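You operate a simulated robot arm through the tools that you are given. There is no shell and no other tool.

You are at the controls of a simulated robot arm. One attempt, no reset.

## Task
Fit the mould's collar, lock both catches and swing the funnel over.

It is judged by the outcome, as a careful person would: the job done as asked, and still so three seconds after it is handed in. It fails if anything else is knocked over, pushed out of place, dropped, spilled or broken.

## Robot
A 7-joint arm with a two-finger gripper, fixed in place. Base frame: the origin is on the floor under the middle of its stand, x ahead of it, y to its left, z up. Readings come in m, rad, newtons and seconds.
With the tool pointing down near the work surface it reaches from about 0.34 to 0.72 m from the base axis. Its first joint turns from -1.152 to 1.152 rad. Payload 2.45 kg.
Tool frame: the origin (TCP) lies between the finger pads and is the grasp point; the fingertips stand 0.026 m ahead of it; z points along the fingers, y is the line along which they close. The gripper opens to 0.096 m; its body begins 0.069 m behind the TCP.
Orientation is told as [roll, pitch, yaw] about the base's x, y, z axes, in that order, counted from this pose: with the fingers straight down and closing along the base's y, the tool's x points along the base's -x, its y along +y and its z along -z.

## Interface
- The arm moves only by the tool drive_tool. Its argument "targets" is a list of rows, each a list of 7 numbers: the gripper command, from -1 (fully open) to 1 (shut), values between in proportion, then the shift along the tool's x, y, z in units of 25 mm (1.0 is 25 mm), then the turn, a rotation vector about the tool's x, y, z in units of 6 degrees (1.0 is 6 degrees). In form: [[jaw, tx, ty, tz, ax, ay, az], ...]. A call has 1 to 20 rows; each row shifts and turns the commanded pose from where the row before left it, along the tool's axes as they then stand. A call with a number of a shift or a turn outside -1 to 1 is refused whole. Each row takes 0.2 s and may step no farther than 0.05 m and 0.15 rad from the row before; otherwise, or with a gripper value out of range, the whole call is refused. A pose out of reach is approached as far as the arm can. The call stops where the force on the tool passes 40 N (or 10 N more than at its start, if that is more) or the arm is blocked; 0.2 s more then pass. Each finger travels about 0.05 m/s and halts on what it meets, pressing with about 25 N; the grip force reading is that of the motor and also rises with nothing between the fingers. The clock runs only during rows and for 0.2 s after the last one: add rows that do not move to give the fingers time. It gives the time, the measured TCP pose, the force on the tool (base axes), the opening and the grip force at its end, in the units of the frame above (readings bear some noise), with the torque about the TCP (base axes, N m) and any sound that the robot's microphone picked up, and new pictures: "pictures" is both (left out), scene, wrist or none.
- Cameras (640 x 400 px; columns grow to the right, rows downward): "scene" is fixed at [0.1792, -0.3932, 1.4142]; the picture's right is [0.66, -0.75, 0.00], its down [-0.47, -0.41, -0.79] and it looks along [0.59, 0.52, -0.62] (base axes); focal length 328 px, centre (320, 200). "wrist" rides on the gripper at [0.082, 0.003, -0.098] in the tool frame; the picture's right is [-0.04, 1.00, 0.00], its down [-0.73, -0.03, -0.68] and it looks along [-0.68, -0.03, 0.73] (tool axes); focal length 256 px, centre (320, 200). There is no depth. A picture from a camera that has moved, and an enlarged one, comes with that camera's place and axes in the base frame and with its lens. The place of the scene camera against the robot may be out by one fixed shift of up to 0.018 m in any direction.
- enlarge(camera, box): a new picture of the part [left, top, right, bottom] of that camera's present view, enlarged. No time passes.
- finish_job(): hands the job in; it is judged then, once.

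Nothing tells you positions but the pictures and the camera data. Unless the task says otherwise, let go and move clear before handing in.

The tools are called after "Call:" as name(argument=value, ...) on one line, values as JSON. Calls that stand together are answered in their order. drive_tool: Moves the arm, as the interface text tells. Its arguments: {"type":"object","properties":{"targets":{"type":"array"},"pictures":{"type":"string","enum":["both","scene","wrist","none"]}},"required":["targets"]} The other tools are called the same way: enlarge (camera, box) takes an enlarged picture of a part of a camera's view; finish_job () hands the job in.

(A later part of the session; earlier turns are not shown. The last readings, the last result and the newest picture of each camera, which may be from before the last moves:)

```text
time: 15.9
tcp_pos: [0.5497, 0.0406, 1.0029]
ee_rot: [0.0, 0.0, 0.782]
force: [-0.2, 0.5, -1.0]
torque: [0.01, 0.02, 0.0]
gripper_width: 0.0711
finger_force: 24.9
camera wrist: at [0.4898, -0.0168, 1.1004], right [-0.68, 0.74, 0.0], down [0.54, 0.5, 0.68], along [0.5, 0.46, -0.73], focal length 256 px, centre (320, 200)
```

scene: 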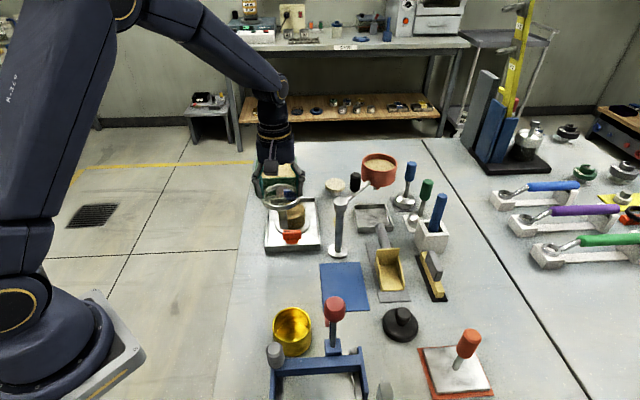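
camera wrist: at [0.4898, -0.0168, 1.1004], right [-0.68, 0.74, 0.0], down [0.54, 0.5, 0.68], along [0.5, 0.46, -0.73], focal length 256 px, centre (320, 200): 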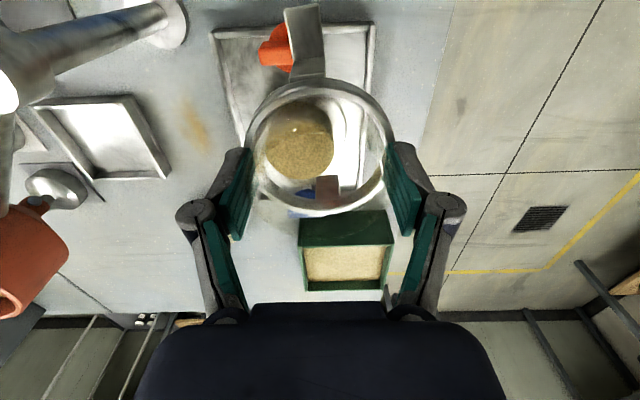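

The two brackets turn out to be legs belonging to the collar, and they line up with the red and blue catches. I'll enlarge the views to check the alignment.

Call:
enlarge(camera="wrist", box=[200, 0, 420, 220])

Call:
enlarge(camera="scene", box=[245, 165, 335, 255])

Call:
enlarge(camera="wrist", box=[240, 70, 400, 220])

```text
1.82 times, centred on (310, 110) of wrist
camera zoom: at [0.4898, -0.0168, 1.1004], right [-0.68, 0.74, 0.0], down [0.54, 0.5, 0.68], along [0.5, 0.46, -0.73], focal length 465 px, centre (338, 364)
```

zoom: 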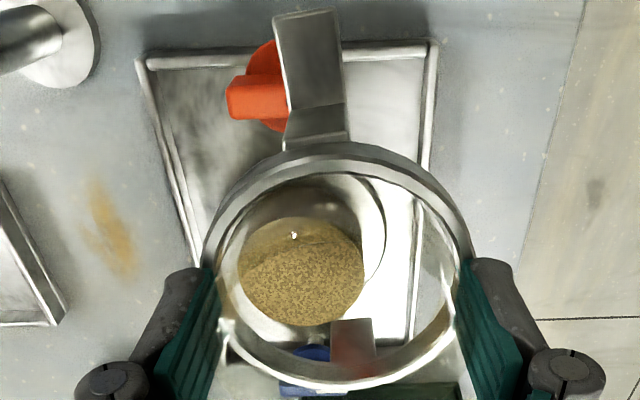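

```text
4.44 times, centred on (290, 210) of scene
camera zoom: at [0.1792, -0.3932, 1.4142], right [0.66, -0.75, 0.0], down [-0.47, -0.41, -0.79], along [0.59, 0.52, -0.62], focal length 1460 px, centre (453, 156)
```

zoom: 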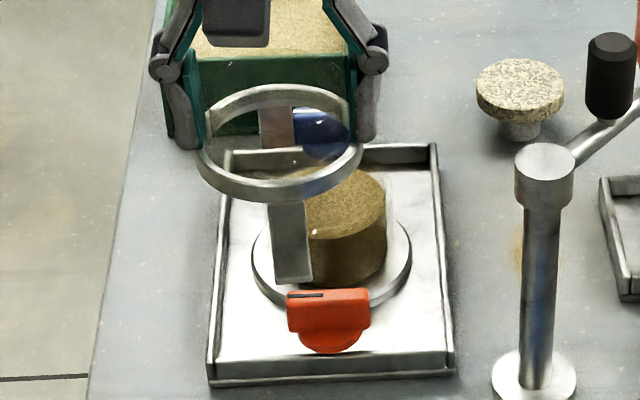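

```text
2.67 times, centred on (320, 145) of wrist
camera zoom: at [0.4898, -0.0168, 1.1004], right [-0.68, 0.74, 0.0], down [0.54, 0.5, 0.68], along [0.5, 0.46, -0.73], focal length 683 px, centre (320, 347)
```

zoom: 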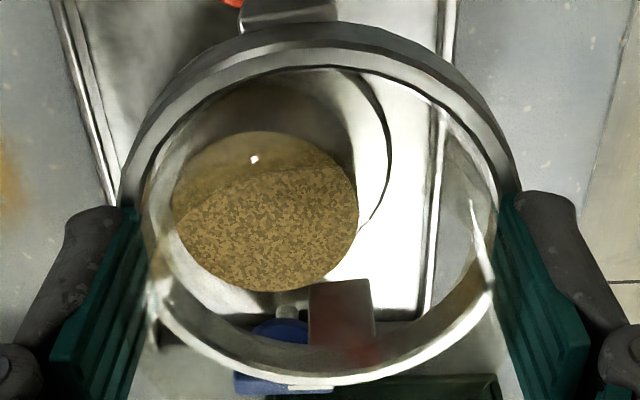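

The legs and feet of the collar must mate with the catches, so I need a clear, lower view of the catches and flange. I'll sidestep to the left with the collar still in hand and look at the mould from a lower angle.

Call:
drive_tool(targets=[[1, 0, 0.889, 0, 0, 0, 0], [1, 0, 0.889, 0, 0, 0, 0], [1, 0, 0.889, 0, 0, 0, 0], [1, 0, 0.889, 0, 0, 0, 0], [1, 0, 0.889, 0, 0, 0, 0], [1, 0, 0.889, 0, 0, 0, 0], [1, 0, 0.889, 0, 0, 0, 0], [1, 0, 0, 1, 0, 0, 0], [1, 0, 0, 1, 0, 0, 0], [1, 0, 0, 0, 0, 0, 0]])

Call:
enlarge(camera="wrist", box=[30, 80, 230, 220])

```text
time: 18.1
tcp_pos: [0.4391, 0.1499, 0.9518]
ee_rot: [-0.001, -0.003, 0.785]
force: [-0.7, 0.1, -1.3]
torque: [-0.01, 0.0, 0.02]
gripper_width: 0.0712
finger_force: 24.8
camera wrist: at [0.38, 0.0937, 1.0499], right [-0.68, 0.74, 0.0], down [0.54, 0.5, 0.68], along [0.5, 0.46, -0.73], focal length 256 px, centre (320, 200)
```

scene: 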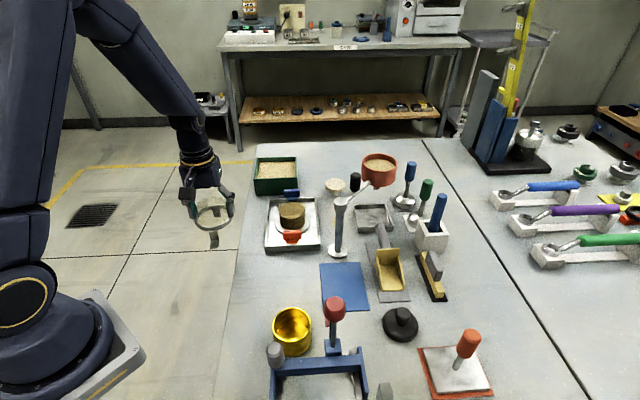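
wrist: 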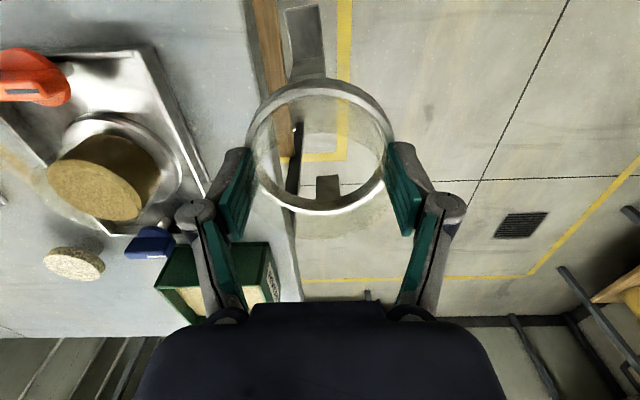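

```text
2.86 times, centred on (130, 150) of wrist
camera zoom: at [0.38, 0.0937, 1.0499], right [-0.68, 0.74, 0.0], down [0.54, 0.5, 0.68], along [0.5, 0.46, -0.73], focal length 731 px, centre (863, 343)
```

zoom: 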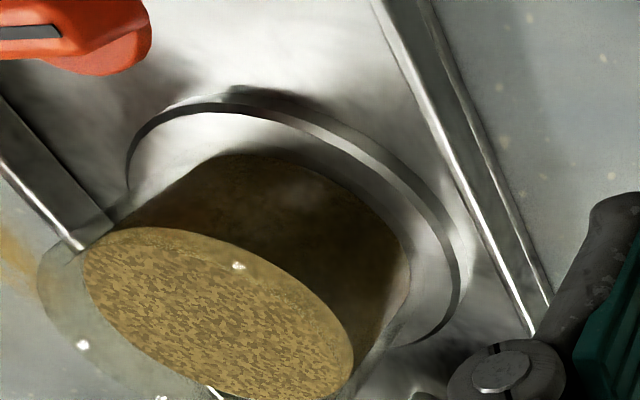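

From this lower view I can see the catches from the side. I'll enlarge each one.

Call:
enlarge(camera="wrist", box=[110, 205, 190, 275])

Call:
enlarge(camera="wrist", box=[0, 40, 90, 120])

Call:
enlarge(camera="wrist", box=[230, 0, 410, 240])

Call:
enlarge(camera="scene", box=[180, 160, 270, 260])

```text
5.71 times, centred on (150, 240) of wrist
camera zoom: at [0.38, 0.0937, 1.0499], right [-0.68, 0.74, 0.0], down [0.54, 0.5, 0.68], along [0.5, 0.46, -0.73], focal length 1463 px, centre (1291, -29)
```

zoom: 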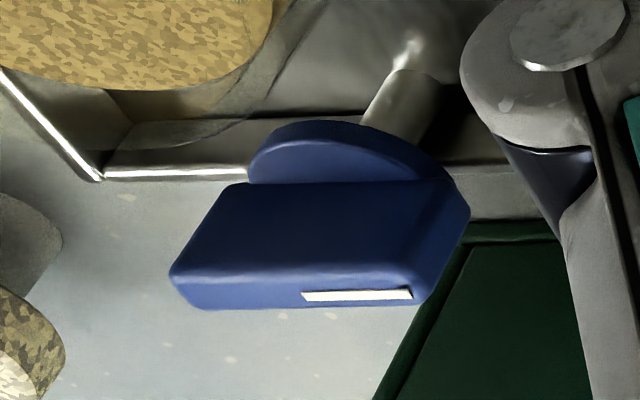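

```text
5.00 times, centred on (45, 80) of wrist
camera zoom: at [0.38, 0.0937, 1.0499], right [-0.68, 0.74, 0.0], down [0.54, 0.5, 0.68], along [0.5, 0.46, -0.73], focal length 1280 px, centre (1695, 800)
```

zoom: 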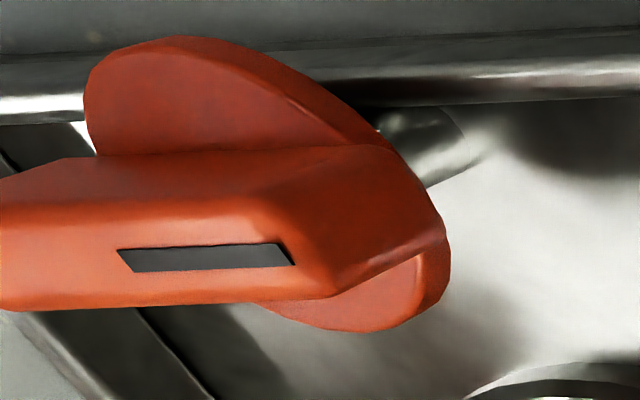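

```text
1.67 times, centred on (320, 120) of wrist
camera zoom: at [0.38, 0.0937, 1.0499], right [-0.68, 0.74, 0.0], down [0.54, 0.5, 0.68], along [0.5, 0.46, -0.73], focal length 427 px, centre (320, 333)
```

zoom: 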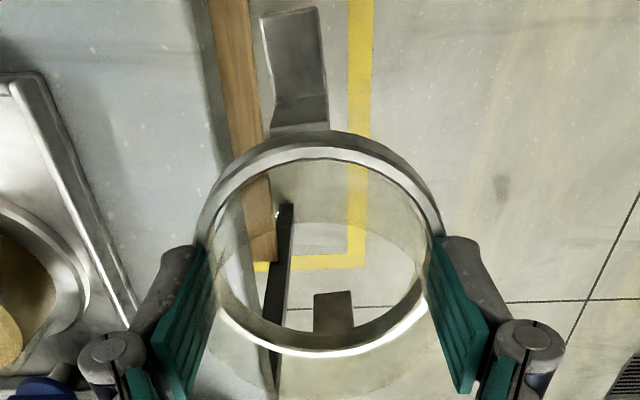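

```text
4.00 times, centred on (225, 210) of scene
camera zoom: at [0.1792, -0.3932, 1.4142], right [0.66, -0.75, 0.0], down [-0.47, -0.41, -0.79], along [0.59, 0.52, -0.62], focal length 1314 px, centre (700, 160)
```

zoom: 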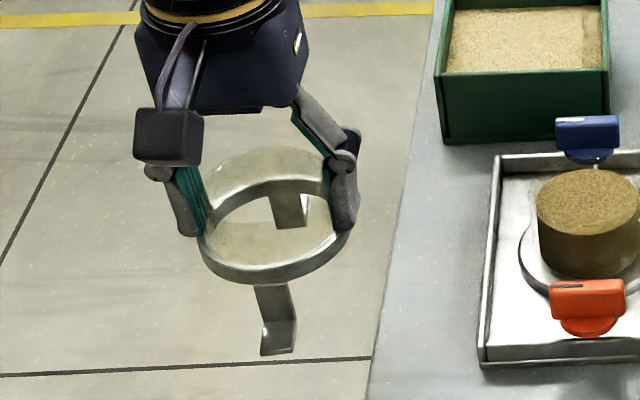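

I now place the mould's centre near (0.595, 0.055), with the knobs about 0.077 m from it. The collar's feet reach almost to the knob discs, so I need the exact shape of those discs.

Call:
enlarge(camera="wrist", box=[0, 30, 110, 130])

Call:
enlarge(camera="scene", box=[280, 222, 304, 248])

Call:
enlarge(camera="scene", box=[260, 180, 325, 255])

Call:
enlarge(camera="scene", box=[190, 195, 250, 255])

```text
4.00 times, centred on (55, 80) of wrist
camera zoom: at [0.38, 0.0937, 1.0499], right [-0.68, 0.74, 0.0], down [0.54, 0.5, 0.68], along [0.5, 0.46, -0.73], focal length 1024 px, centre (1380, 680)
```

zoom: 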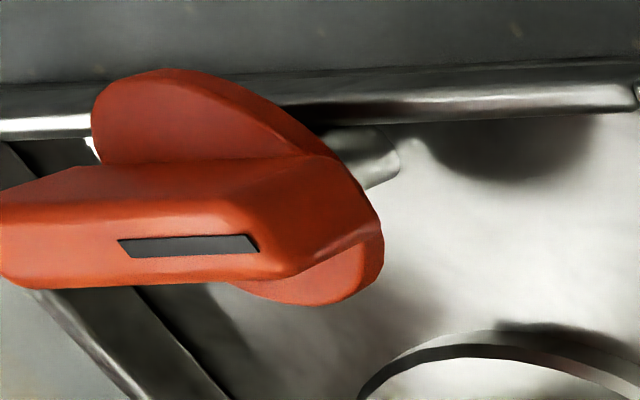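

```text
15.38 times, centred on (292, 235) of scene
camera zoom: at [0.1792, -0.3932, 1.4142], right [0.66, -0.75, 0.0], down [-0.47, -0.41, -0.79], along [0.59, 0.52, -0.62], focal length 5054 px, centre (751, -338)
```

zoom: 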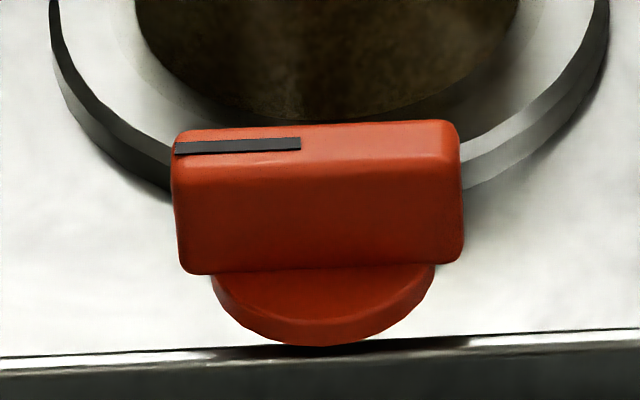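

```text
5.33 times, centred on (292, 218) of scene
camera zoom: at [0.1792, -0.3932, 1.4142], right [0.66, -0.75, 0.0], down [-0.47, -0.41, -0.79], along [0.59, 0.52, -0.62], focal length 1752 px, centre (467, 107)
```

zoom: 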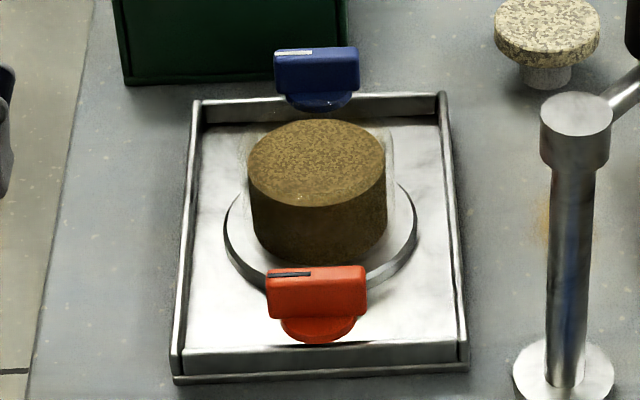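

```text
6.67 times, centred on (220, 225) of scene
camera zoom: at [0.1792, -0.3932, 1.4142], right [0.66, -0.75, 0.0], down [-0.47, -0.41, -0.79], along [0.59, 0.52, -0.62], focal length 2190 px, centre (987, 33)
```

zoom: 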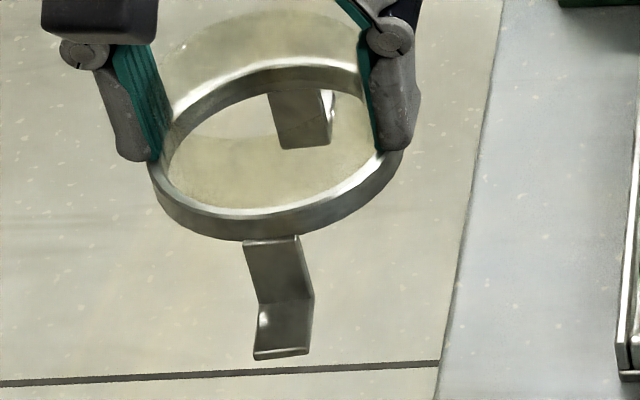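

The feet (reaching r≈0.066) overlap the knob discs (inner edge r≈0.060), so the collar has to go down turned about 30° and then be twisted so the feet slide under the discs. I'll rise, turn the tool to 15° and move above the mould to fine-align.

Call:
drive_tool(targets=[[1, 0, 0, -1, 0, 0, 0], [1, 0, 0, -1, 0, 0, 0], [1, 0, 0, 0, 0, 0, 1], [1, 0, 0, 0, 0, 0, 1], [1, 0, 0, 0, 0, 0, 1], [1, 0, 0, 0, 0, 0, 1], [1, 0, 0, 0, 0, 0, 1], [1, -0.81, -0.878, 0, 0, 0, 0], [1, -0.81, -0.878, 0, 0, 0, 0], [1, -0.81, -0.878, 0, 0, 0, 0], [1, -0.81, -0.878, 0, 0, 0, 0], [1, -0.81, -0.878, 0, 0, 0, 0], [1, -0.81, -0.878, 0, 0, 0, 0], [1, 0, 0, 0, 0, 0, 0]])

Call:
enlarge(camera="wrist", box=[220, 40, 420, 220])

Call:
enlarge(camera="scene", box=[245, 150, 345, 250])

```text
time: 21.1
tcp_pos: [0.5892, 0.054, 1.0025]
ee_rot: [0.0, -0.002, 0.26]
force: [0.9, -0.3, -1.5]
torque: [-0.02, 0.02, 0.01]
gripper_width: 0.071
finger_force: 25.1
camera wrist: at [0.5114, 0.0336, 1.0997], right [-0.22, 0.98, 0.0], down [0.72, 0.16, 0.68], along [0.66, 0.15, -0.73], focal length 256 px, centre (320, 200)
```

scene: 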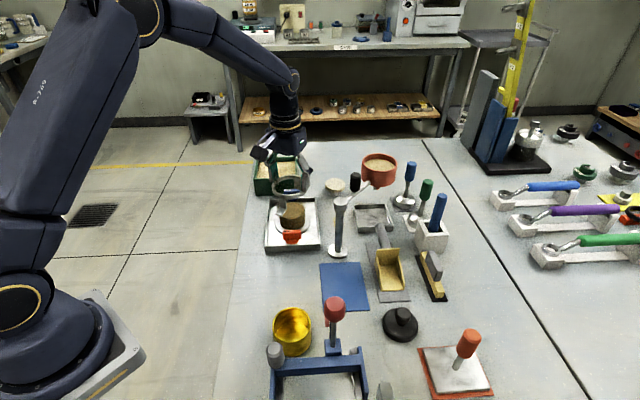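
wrist: 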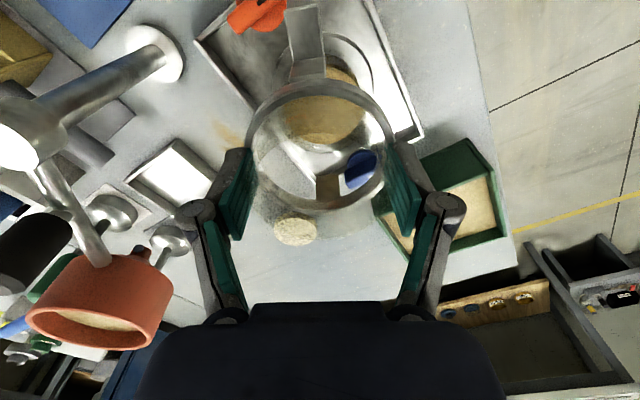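

```text
2.22 times, centred on (320, 130) of wrist
camera zoom: at [0.5114, 0.0336, 1.0997], right [-0.22, 0.98, 0.0], down [0.72, 0.16, 0.68], along [0.66, 0.15, -0.73], focal length 569 px, centre (320, 356)
```

zoom: 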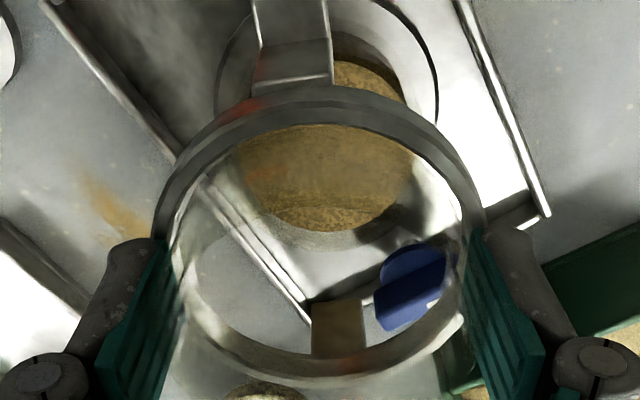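

```text
4.00 times, centred on (295, 200) of scene
camera zoom: at [0.1792, -0.3932, 1.4142], right [0.66, -0.75, 0.0], down [-0.47, -0.41, -0.79], along [0.59, 0.52, -0.62], focal length 1314 px, centre (420, 200)
```

zoom: 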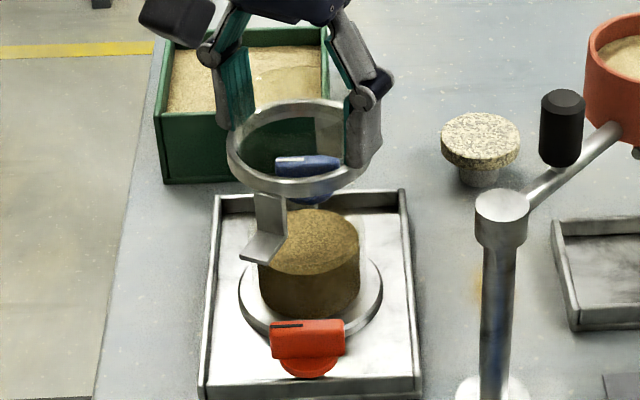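

The collar is within about 2 mm of the mould axis, and the feet are clear of both knobs. I'll lower to just above the mould and refine.

Call:
drive_tool(targets=[[1, -0.06, 0.04, 0, 0, 0, 0], [1, 0, 0, 0.6, 0, 0, 0], [1, 0, 0, 0.6, 0, 0, 0], [1, 0, 0, 0.5, 0, 0, 0], [1, 0, 0, 0, 0, 0, 0]])

Call:
enlarge(camera="wrist", box=[220, 40, 420, 220])

Call:
enlarge(camera="scene", box=[255, 170, 335, 250])

```text
time: 22.3
tcp_pos: [0.5917, 0.0561, 0.9583]
ee_rot: [-0.001, -0.002, 0.262]
force: [0.3, 0.5, -1.7]
torque: [0.0, -0.02, 0.02]
gripper_width: 0.0708
finger_force: 24.8
camera wrist: at [0.5122, 0.0371, 1.0572], right [-0.22, 0.98, 0.0], down [0.72, 0.16, 0.68], along [0.66, 0.15, -0.73], focal length 256 px, centre (320, 200)
```

scene: 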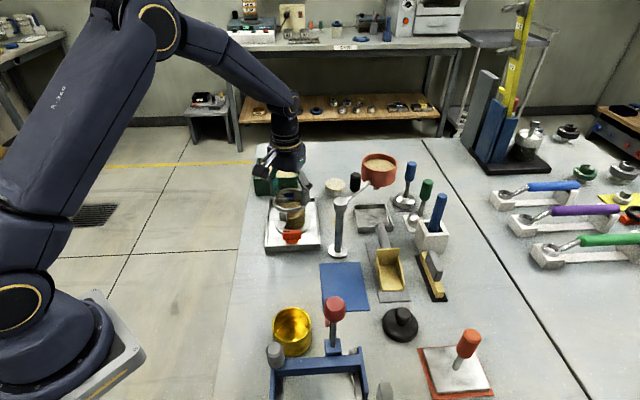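
wrist: 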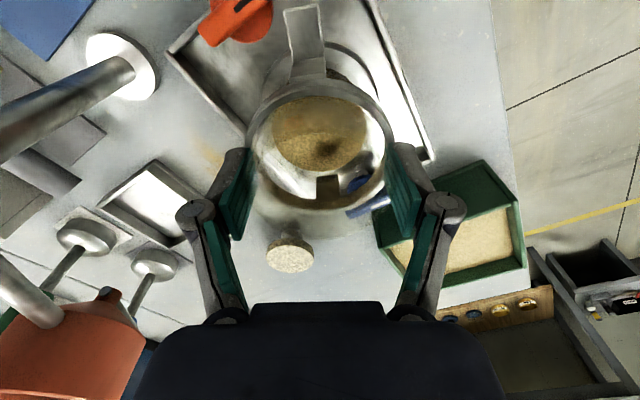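

```text
2.22 times, centred on (320, 130) of wrist
camera zoom: at [0.5122, 0.0371, 1.0572], right [-0.22, 0.98, 0.0], down [0.72, 0.16, 0.68], along [0.66, 0.15, -0.73], focal length 569 px, centre (320, 356)
```

zoom: 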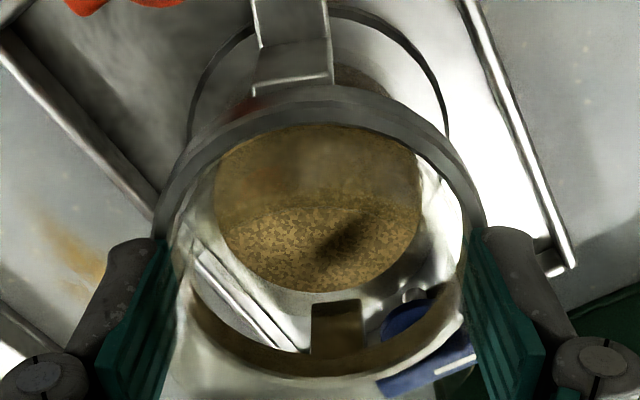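

```text
5.00 times, centred on (295, 210) of scene
camera zoom: at [0.1792, -0.3932, 1.4142], right [0.66, -0.75, 0.0], down [-0.47, -0.41, -0.79], along [0.59, 0.52, -0.62], focal length 1642 px, centre (445, 150)
```

zoom: 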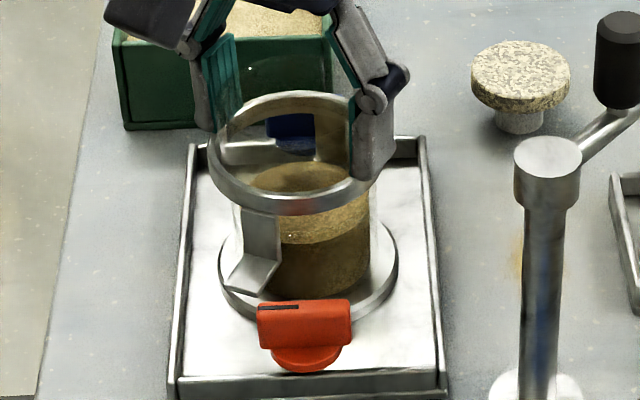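

Alignment along the tool is good, with a small sideways correction of about 1.5 mm needed. I'll apply it and lower another 14 mm before the final check.

Call:
drive_tool(targets=[[1, -0.02, -0.06, 0, 0, 0, 0], [1, 0, 0, 0.28, 0, 0, 0], [1, 0, 0, 0.28, 0, 0, 0], [1, 0, 0, 0, 0, 0, 0], [1, 0, 0, 0, 0, 0, 0]])

Call:
enlarge(camera="wrist", box=[220, 40, 420, 220])

Call:
enlarge(camera="scene", box=[265, 180, 325, 240])

```text
time: 23.5
tcp_pos: [0.5913, 0.0546, 0.9446]
ee_rot: [-0.002, -0.002, 0.26]
force: [0.1, -0.5, -0.8]
torque: [0.0, 0.01, 0.01]
gripper_width: 0.0713
finger_force: 24.7
camera wrist: at [0.5133, 0.0358, 1.0433], right [-0.22, 0.98, 0.0], down [0.72, 0.16, 0.68], along [0.66, 0.15, -0.73], focal length 256 px, centre (320, 200)
```

scene: 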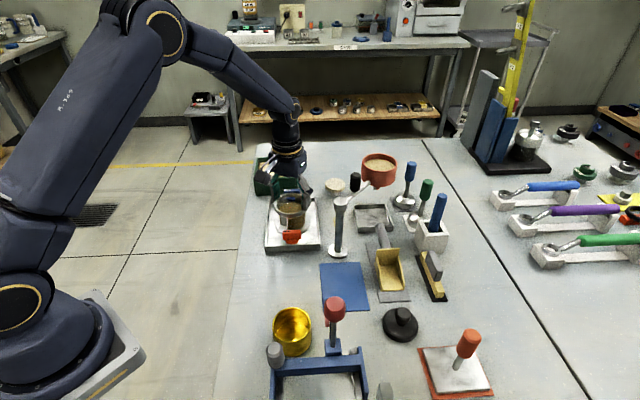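
wrist: 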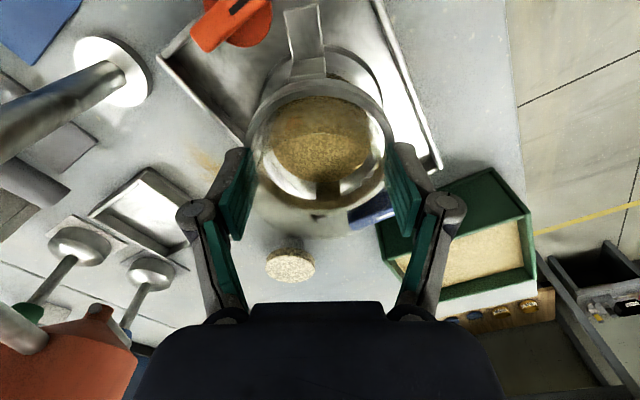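

```text
2.22 times, centred on (320, 130) of wrist
camera zoom: at [0.5133, 0.0358, 1.0433], right [-0.22, 0.98, 0.0], down [0.72, 0.16, 0.68], along [0.66, 0.15, -0.73], focal length 569 px, centre (320, 356)
```

zoom: 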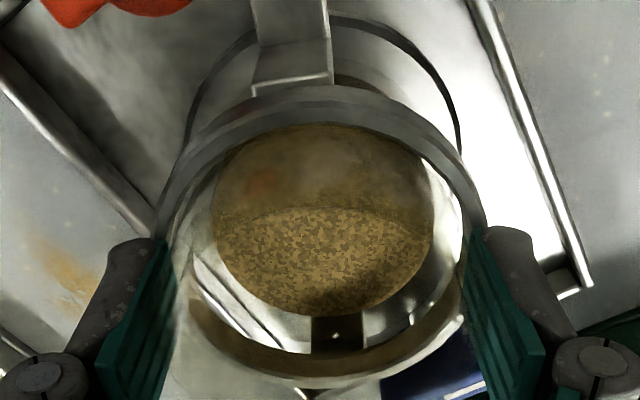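

```text
6.67 times, centred on (295, 210) of scene
camera zoom: at [0.1792, -0.3932, 1.4142], right [0.66, -0.75, 0.0], down [-0.47, -0.41, -0.79], along [0.59, 0.52, -0.62], focal length 2190 px, centre (487, 133)
```

zoom: 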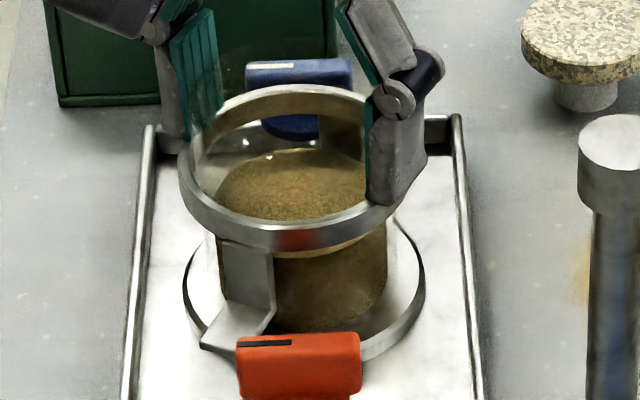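

The wrist view shows the collar within about 1 mm of the mould axis. I'll lower in small steps while watching the force and taking close views.

Call:
drive_tool(targets=[[1, 0, 0, 0.1, 0, 0, 0], [1, 0, 0, 0.1, 0, 0, 0], [1, 0, 0, 0, 0, 0, 0]], pictures="none")

Call:
enlarge(camera="wrist", box=[250, 70, 390, 210])

Call:
enlarge(camera="scene", box=[275, 190, 315, 230])

```text
time: 24.3
tcp_pos: [0.5915, 0.054, 0.941]
ee_rot: [-0.001, -0.003, 0.263]
force: [-3.0, 0.3, 8.2]
torque: [0.36, 0.2, 0.09]
gripper_width: 0.071
finger_force: 25.2
```

```text
2.86 times, centred on (320, 140) of wrist
camera zoom: at [0.5132, 0.0353, 1.039], right [-0.22, 0.98, 0.0], down [0.71, 0.16, 0.68], along [0.66, 0.15, -0.73], focal length 731 px, centre (320, 371)
```

zoom: 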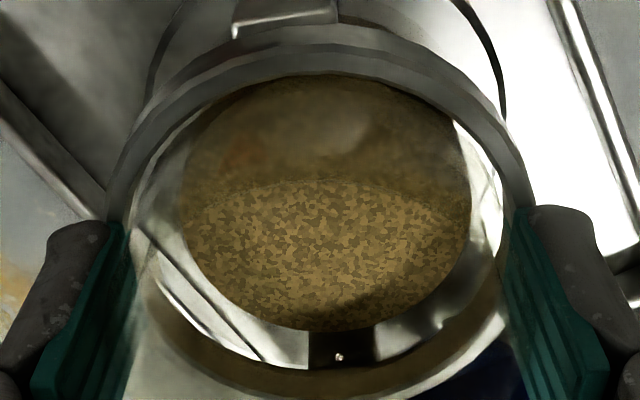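

```text
10.00 times, centred on (295, 210) of scene
camera zoom: at [0.179, -0.3932, 1.4142], right [0.66, -0.75, 0.0], down [-0.47, -0.41, -0.79], along [0.59, 0.52, -0.62], focal length 3285 px, centre (570, 100)
```

zoom: 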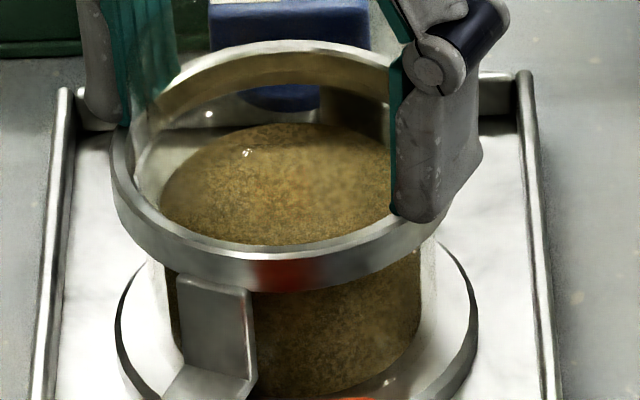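

The collar has touched the mould's rim on the +y side, with about 8 N and a torque about x. I'll back off 2 mm, shift about 1.2 mm in that direction and try again.

Call:
drive_tool(targets=[[1, 0, 0, -0.08, 0, 0, 0], [1, -0.03, 0.05, 0, 0, 0, 0], [1, 0, 0, 0.05, 0, 0, 0], [1, 0, 0, 0.05, 0, 0, 0], [1, 0, 0, 0.03, 0, 0, 0], [1, 0, 0, 0, 0, 0, 0]], pictures="none")

Call:
enlarge(camera="wrist", box=[250, 70, 390, 210])

Call:
enlarge(camera="scene", box=[275, 190, 315, 230])

```text
time: 25.7
tcp_pos: [0.5915, 0.0556, 0.9405]
ee_rot: [0.0, -0.004, 0.262]
force: [-10.9, -0.9, 25.4]
torque: [0.43, -0.46, 0.15]
gripper_width: 0.0712
finger_force: 24.7
```

```text
2.86 times, centred on (320, 140) of wrist
camera zoom: at [0.5132, 0.0364, 1.0381], right [-0.22, 0.98, 0.0], down [0.71, 0.16, 0.68], along [0.67, 0.15, -0.73], focal length 731 px, centre (320, 371)
```

zoom: 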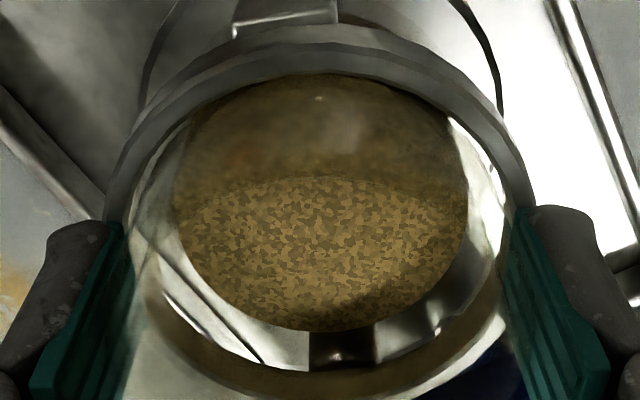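

```text
10.00 times, centred on (295, 210) of scene
camera zoom: at [0.1784, -0.3933, 1.4142], right [0.66, -0.75, 0.0], down [-0.46, -0.41, -0.79], along [0.59, 0.52, -0.62], focal length 3285 px, centre (570, 100)
```

zoom: 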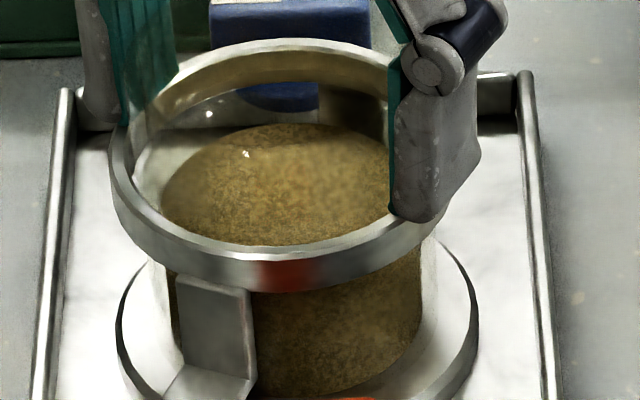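

The contact point has moved to the forward side, so the collar needs to go a bit further forward. I'll lift, shift 1.5 mm forward and press lightly again.

Call:
drive_tool(targets=[[1, 0, 0, -0.14, 0, 0, 0], [1, -0.06, 0.01, 0, 0, 0, 0], [1, 0, 0, 0.05, 0, 0, 0], [1, 0, 0, 0.05, 0, 0, 0], [1, 0, 0, 0, 0, 0, 0]], pictures="none")

```text
time: 26.9
tcp_pos: [0.593, 0.0565, 0.9405]
ee_rot: [-0.001, 0.0, 0.262]
force: [-0.9, 0.4, -2.2]
torque: [0.05, 0.02, 0.04]
gripper_width: 0.0712
finger_force: 25.3
```

There is no upward force now at the height where it touched before. I'll keep lowering gently.

Call:
drive_tool(targets=[[1, 0, 0, 0.05, 0, 0, 0], [1, 0, 0, 0.05, 0, 0, 0], [1, 0, 0, 0, 0, 0, 0]], pictures="none")

```text
time: 27.7
tcp_pos: [0.5949, 0.0562, 0.9376]
ee_rot: [0.001, -0.001, 0.259]
force: [0.6, -0.2, -1.1]
torque: [0.0, 0.0, 0.0]
gripper_width: 0.071
finger_force: 24.8
```

The collar is going over the rim with no resistance. I'll continue down slowly.

Call:
drive_tool(targets=[[1, 0, 0, 0.05, 0, 0, 0], [1, 0, 0, 0.05, 0, 0, 0], [1, 0, 0, 0.05, 0, 0, 0], [1, 0, 0, 0, 0, 0, 0]])

Call:
enlarge(camera="wrist", box=[220, 0, 420, 210])

Call:
enlarge(camera="scene", box=[265, 185, 325, 245])

```text
time: 28.7
tcp_pos: [0.5941, 0.0567, 0.9335]
ee_rot: [0.0, -0.002, 0.261]
force: [-0.7, 1.4, -0.1]
torque: [0.07, 0.02, -0.02]
gripper_width: 0.0713
finger_force: 25.5
camera wrist: at [0.5156, 0.0368, 1.0326], right [-0.22, 0.98, 0.0], down [0.72, 0.16, 0.68], along [0.66, 0.15, -0.73], focal length 256 px, centre (320, 200)
```

scene: 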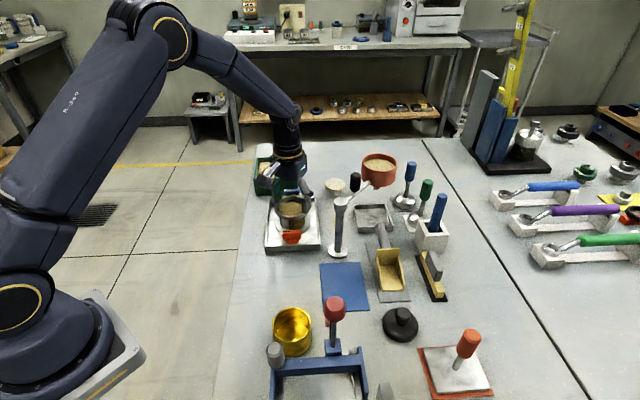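
wrist: 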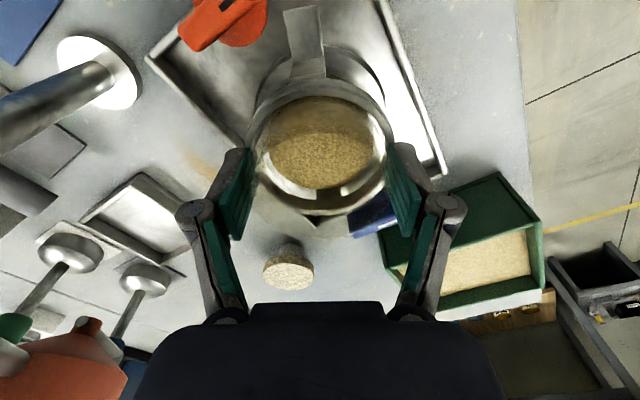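

```text
1.90 times, centred on (320, 105) of wrist
camera zoom: at [0.5156, 0.0368, 1.0326], right [-0.22, 0.98, 0.0], down [0.72, 0.16, 0.68], along [0.66, 0.15, -0.73], focal length 488 px, centre (320, 381)
```

zoom: 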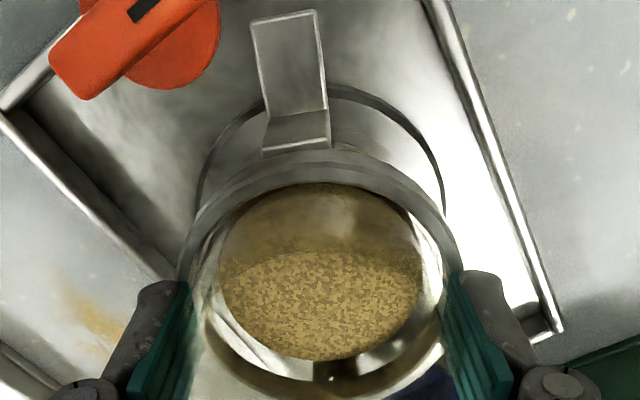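

```text
6.67 times, centred on (295, 215) of scene
camera zoom: at [0.1792, -0.3932, 1.4142], right [0.66, -0.75, 0.0], down [-0.47, -0.41, -0.79], along [0.59, 0.52, -0.62], focal length 2190 px, centre (487, 100)
```

zoom: 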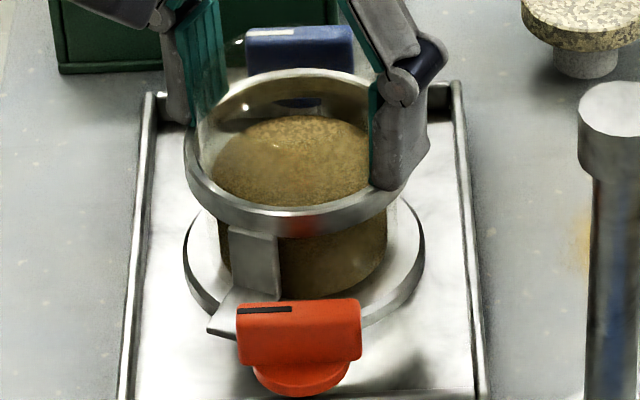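

The collar is sliding down the mould and is still force-free. I'll go on lowering in small steps.

Call:
drive_tool(targets=[[1, 0, 0, 0.05, 0, 0, 0], [1, 0, 0, 0.05, 0, 0, 0], [1, 0, 0, 0.05, 0, 0, 0], [1, 0, 0, 0, 0, 0, 0]], pictures="none")

```text
time: 29.7
tcp_pos: [0.5942, 0.0559, 0.9322]
ee_rot: [-0.001, -0.005, 0.26]
force: [-2.3, 3.0, 24.9]
torque: [0.23, 0.55, -0.12]
gripper_width: 0.0715
finger_force: 24.3
```

The collar stopped at about z 0.932 after some 9.5 mm of travel, with the pressure centre inside the ring, so it looks seated. I'll ease the load and start twisting the feet under the discs, checking the force as I go.

Call:
drive_tool(targets=[[1, 0, 0, -0.1, 0, 0, 0], [1, 0, 0, 0, 0, 0, 0], [1, 0, 0, 0, 0, 0, 0]])

Call:
enlarge(camera="wrist", box=[220, 0, 420, 210])

Call:
enlarge(camera="scene", box=[265, 185, 325, 245])

```text
time: 30.5
tcp_pos: [0.5927, 0.0569, 0.9329]
ee_rot: [0.001, -0.002, 0.262]
force: [3.8, 1.4, -0.9]
torque: [0.09, -0.13, -0.06]
gripper_width: 0.0713
finger_force: 25.1
camera wrist: at [0.5147, 0.0369, 1.0312], right [-0.22, 0.98, 0.0], down [0.72, 0.16, 0.68], along [0.66, 0.15, -0.73], focal length 256 px, centre (320, 200)
```

scene: 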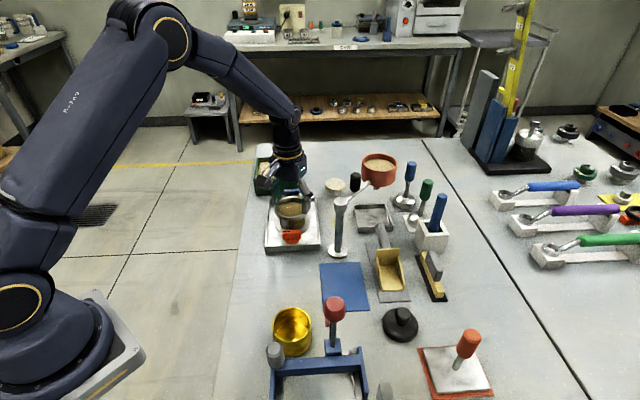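
wrist: 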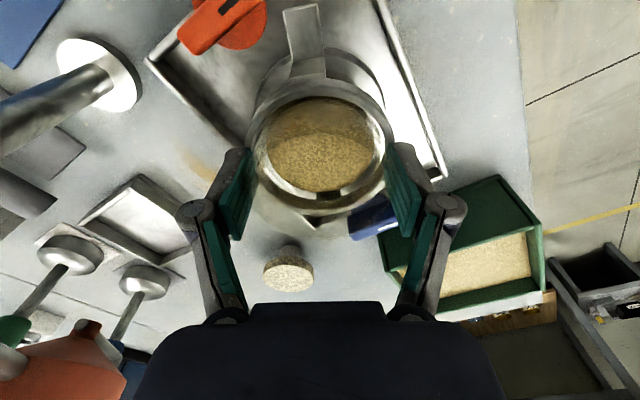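

```text
1.90 times, centred on (320, 105) of wrist
camera zoom: at [0.5147, 0.0369, 1.0312], right [-0.22, 0.98, 0.0], down [0.72, 0.16, 0.68], along [0.66, 0.15, -0.73], focal length 488 px, centre (320, 381)
```

zoom: 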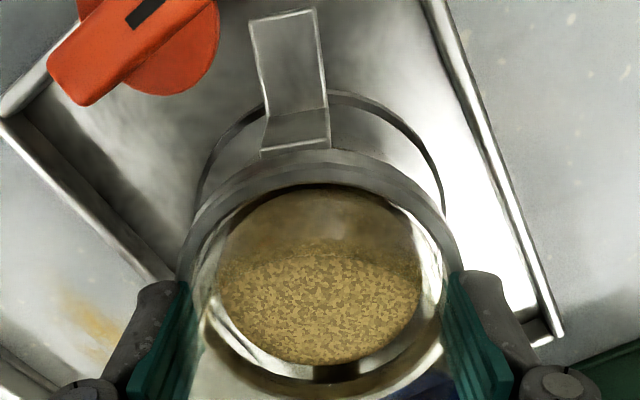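

```text
6.67 times, centred on (295, 215) of scene
camera zoom: at [0.1793, -0.3932, 1.4142], right [0.66, -0.75, 0.0], down [-0.47, -0.41, -0.79], along [0.59, 0.52, -0.62], focal length 2190 px, centre (487, 100)
```

zoom: 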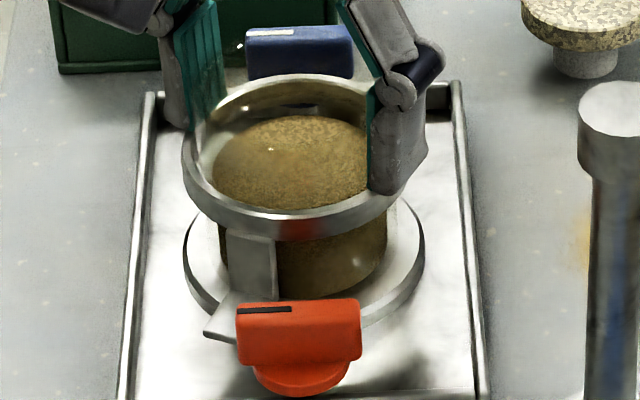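

The collar sits evenly around the core, with the feet beside the knobs. I'll start the twist (+12° first) under light downward pressure and check the forces.

Call:
drive_tool(targets=[[1, 0, 0, 0.04, 0, 0, 0], [1, 0, 0, 0, 0, 0, -0.8], [1, 0, 0, 0, 0, 0, -0.8], [1, 0, 0, 0, 0, 0, 0]])

Call:
enlarge(camera="wrist", box=[220, 0, 420, 210])

Call:
enlarge(camera="scene", box=[265, 185, 325, 245])

```text
time: 31.5
tcp_pos: [0.5939, 0.0562, 0.9335]
ee_rot: [-0.002, -0.003, 0.429]
force: [1.7, -2.5, 7.0]
torque: [0.18, -0.18, -0.09]
gripper_width: 0.0712
finger_force: 25.1
camera wrist: at [0.5195, 0.0235, 1.031], right [-0.38, 0.93, 0.0], down [0.68, 0.28, 0.68], along [0.63, 0.26, -0.73], focal length 256 px, centre (320, 200)
```

scene: 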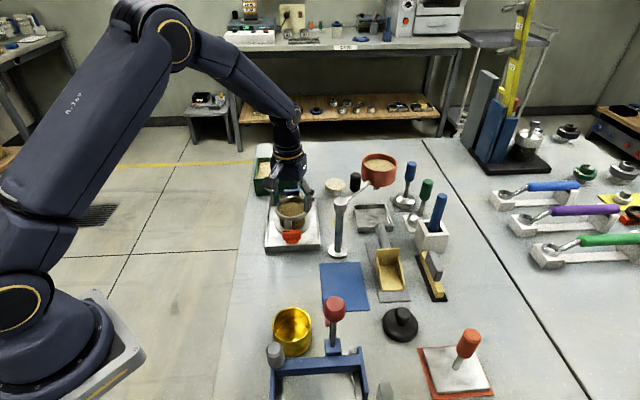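
wrist: 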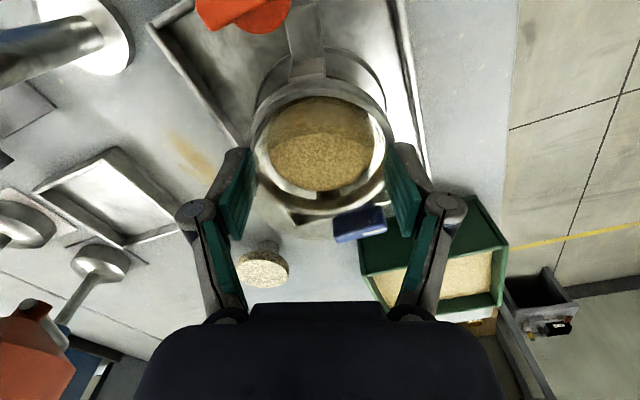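

```text
1.90 times, centred on (320, 105) of wrist
camera zoom: at [0.5195, 0.0235, 1.031], right [-0.38, 0.93, 0.0], down [0.68, 0.28, 0.68], along [0.63, 0.26, -0.73], focal length 488 px, centre (320, 381)
```

zoom: 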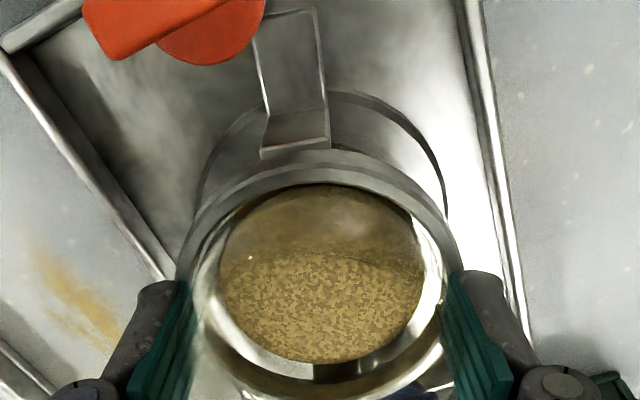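

```text
6.67 times, centred on (295, 215) of scene
camera zoom: at [0.1791, -0.3933, 1.4141], right [0.66, -0.75, 0.0], down [-0.47, -0.41, -0.79], along [0.59, 0.52, -0.62], focal length 2190 px, centre (487, 100)
```

zoom: 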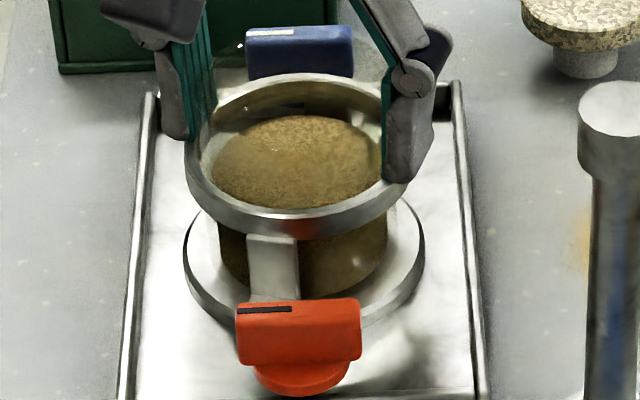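

The twist is going freely, and the red disc is starting to overlap the foot from above. I'll continue another ~10°.

Call:
drive_tool(targets=[[1, 0, 0, 0, 0, 0, -0.6], [1, 0, 0, 0, 0, 0, -0.6], [1, 0, 0, 0, 0, 0, -0.5], [1, 0, 0, 0, 0, 0, 0]])

Call:
enlarge(camera="wrist", box=[220, 0, 420, 210])

Call:
enlarge(camera="scene", box=[265, 185, 325, 245])

```text
time: 32.5
tcp_pos: [0.5939, 0.0564, 0.9333]
ee_rot: [0.0, -0.002, 0.607]
force: [2.4, -2.5, 6.6]
torque: [0.16, -0.18, -0.08]
gripper_width: 0.0713
finger_force: 24.7
camera wrist: at [0.5259, 0.0109, 1.031], right [-0.54, 0.84, 0.0], down [0.62, 0.39, 0.68], along [0.57, 0.36, -0.73], focal length 256 px, centre (320, 200)
```

scene: 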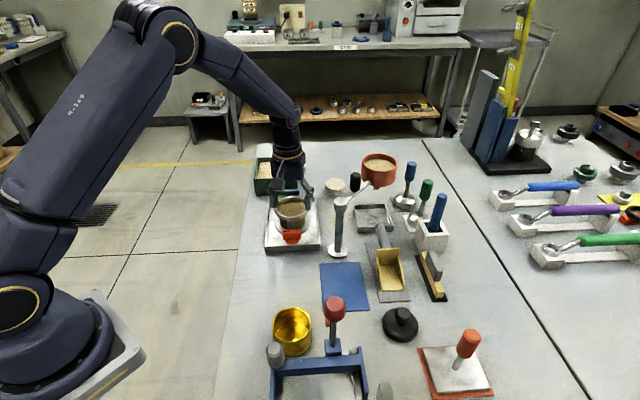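
wrist: 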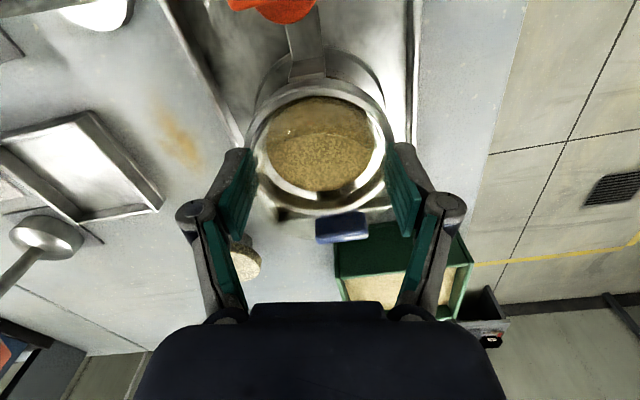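

```text
1.90 times, centred on (320, 105) of wrist
camera zoom: at [0.5259, 0.0109, 1.031], right [-0.54, 0.84, 0.0], down [0.62, 0.39, 0.68], along [0.57, 0.36, -0.73], focal length 488 px, centre (320, 381)
```

zoom: 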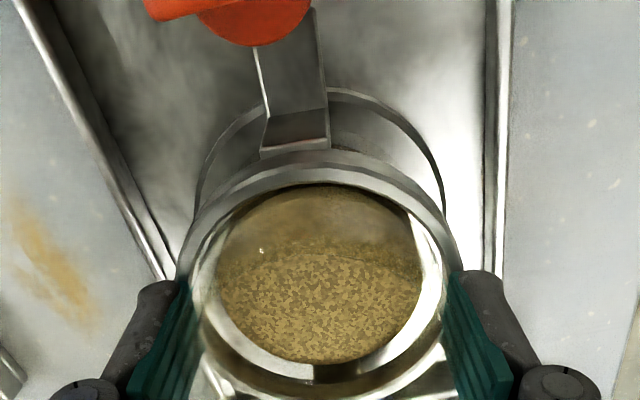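

```text
6.67 times, centred on (295, 215) of scene
camera zoom: at [0.1791, -0.3933, 1.4141], right [0.66, -0.75, 0.0], down [-0.47, -0.41, -0.79], along [0.59, 0.52, -0.62], focal length 2190 px, centre (487, 100)
```

zoom: 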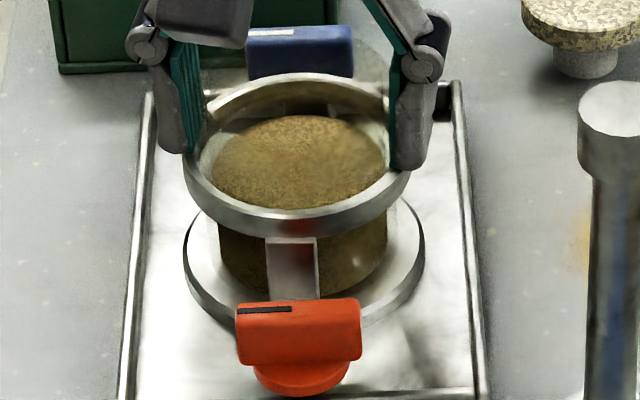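

The foot's end is now under the red disc with no added load. I'll finish the last ~10° so the feet line up with the catches.

Call:
drive_tool(targets=[[1, 0, 0, 0, 0, 0, -0.6], [1, 0, 0, 0, 0, 0, -0.6], [1, 0, 0, 0, 0, 0, -0.5], [1, 0, 0, 0, 0, 0, 0]])

Call:
enlarge(camera="wrist", box=[220, 0, 420, 210])

Call:
enlarge(camera="scene", box=[265, 185, 325, 245])

```text
time: 33.5
tcp_pos: [0.5927, 0.0561, 0.9329]
ee_rot: [-0.001, -0.003, 0.787]
force: [1.3, 1.2, 9.9]
torque: [0.15, 0.12, -0.05]
gripper_width: 0.071
finger_force: 24.8
camera wrist: at [0.5343, -0.0006, 1.0309], right [-0.68, 0.73, 0.0], down [0.54, 0.5, 0.68], along [0.5, 0.46, -0.73], focal length 256 px, centre (320, 200)
```

scene: 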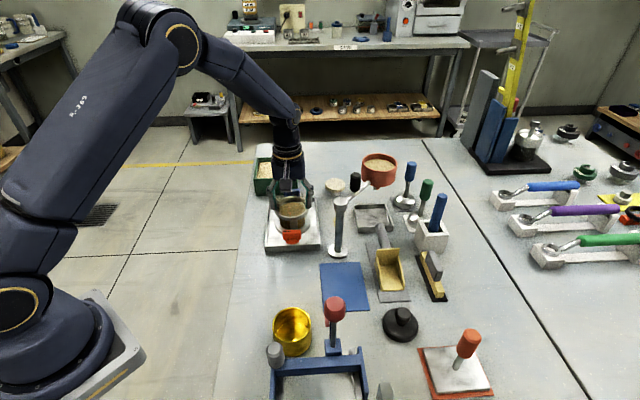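
wrist: 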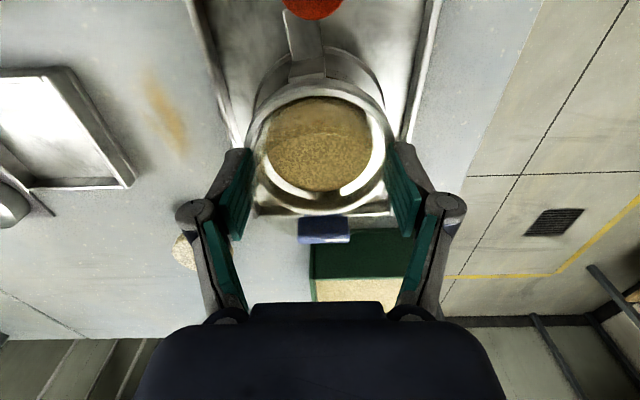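

```text
1.90 times, centred on (320, 105) of wrist
camera zoom: at [0.5343, -0.0006, 1.0309], right [-0.68, 0.73, 0.0], down [0.54, 0.5, 0.68], along [0.5, 0.46, -0.73], focal length 488 px, centre (320, 381)
```

zoom: 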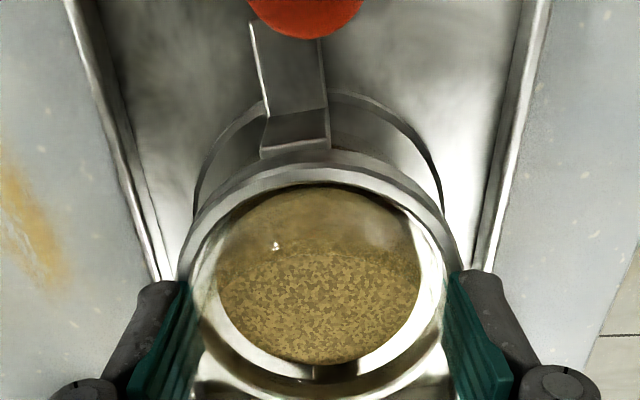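

```text
6.67 times, centred on (295, 215) of scene
camera zoom: at [0.1791, -0.3932, 1.4142], right [0.66, -0.75, 0.0], down [-0.47, -0.41, -0.79], along [0.59, 0.52, -0.62], focal length 2190 px, centre (487, 100)
```

zoom: 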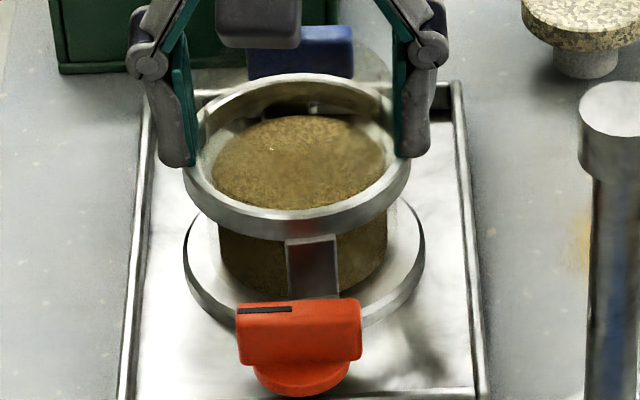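

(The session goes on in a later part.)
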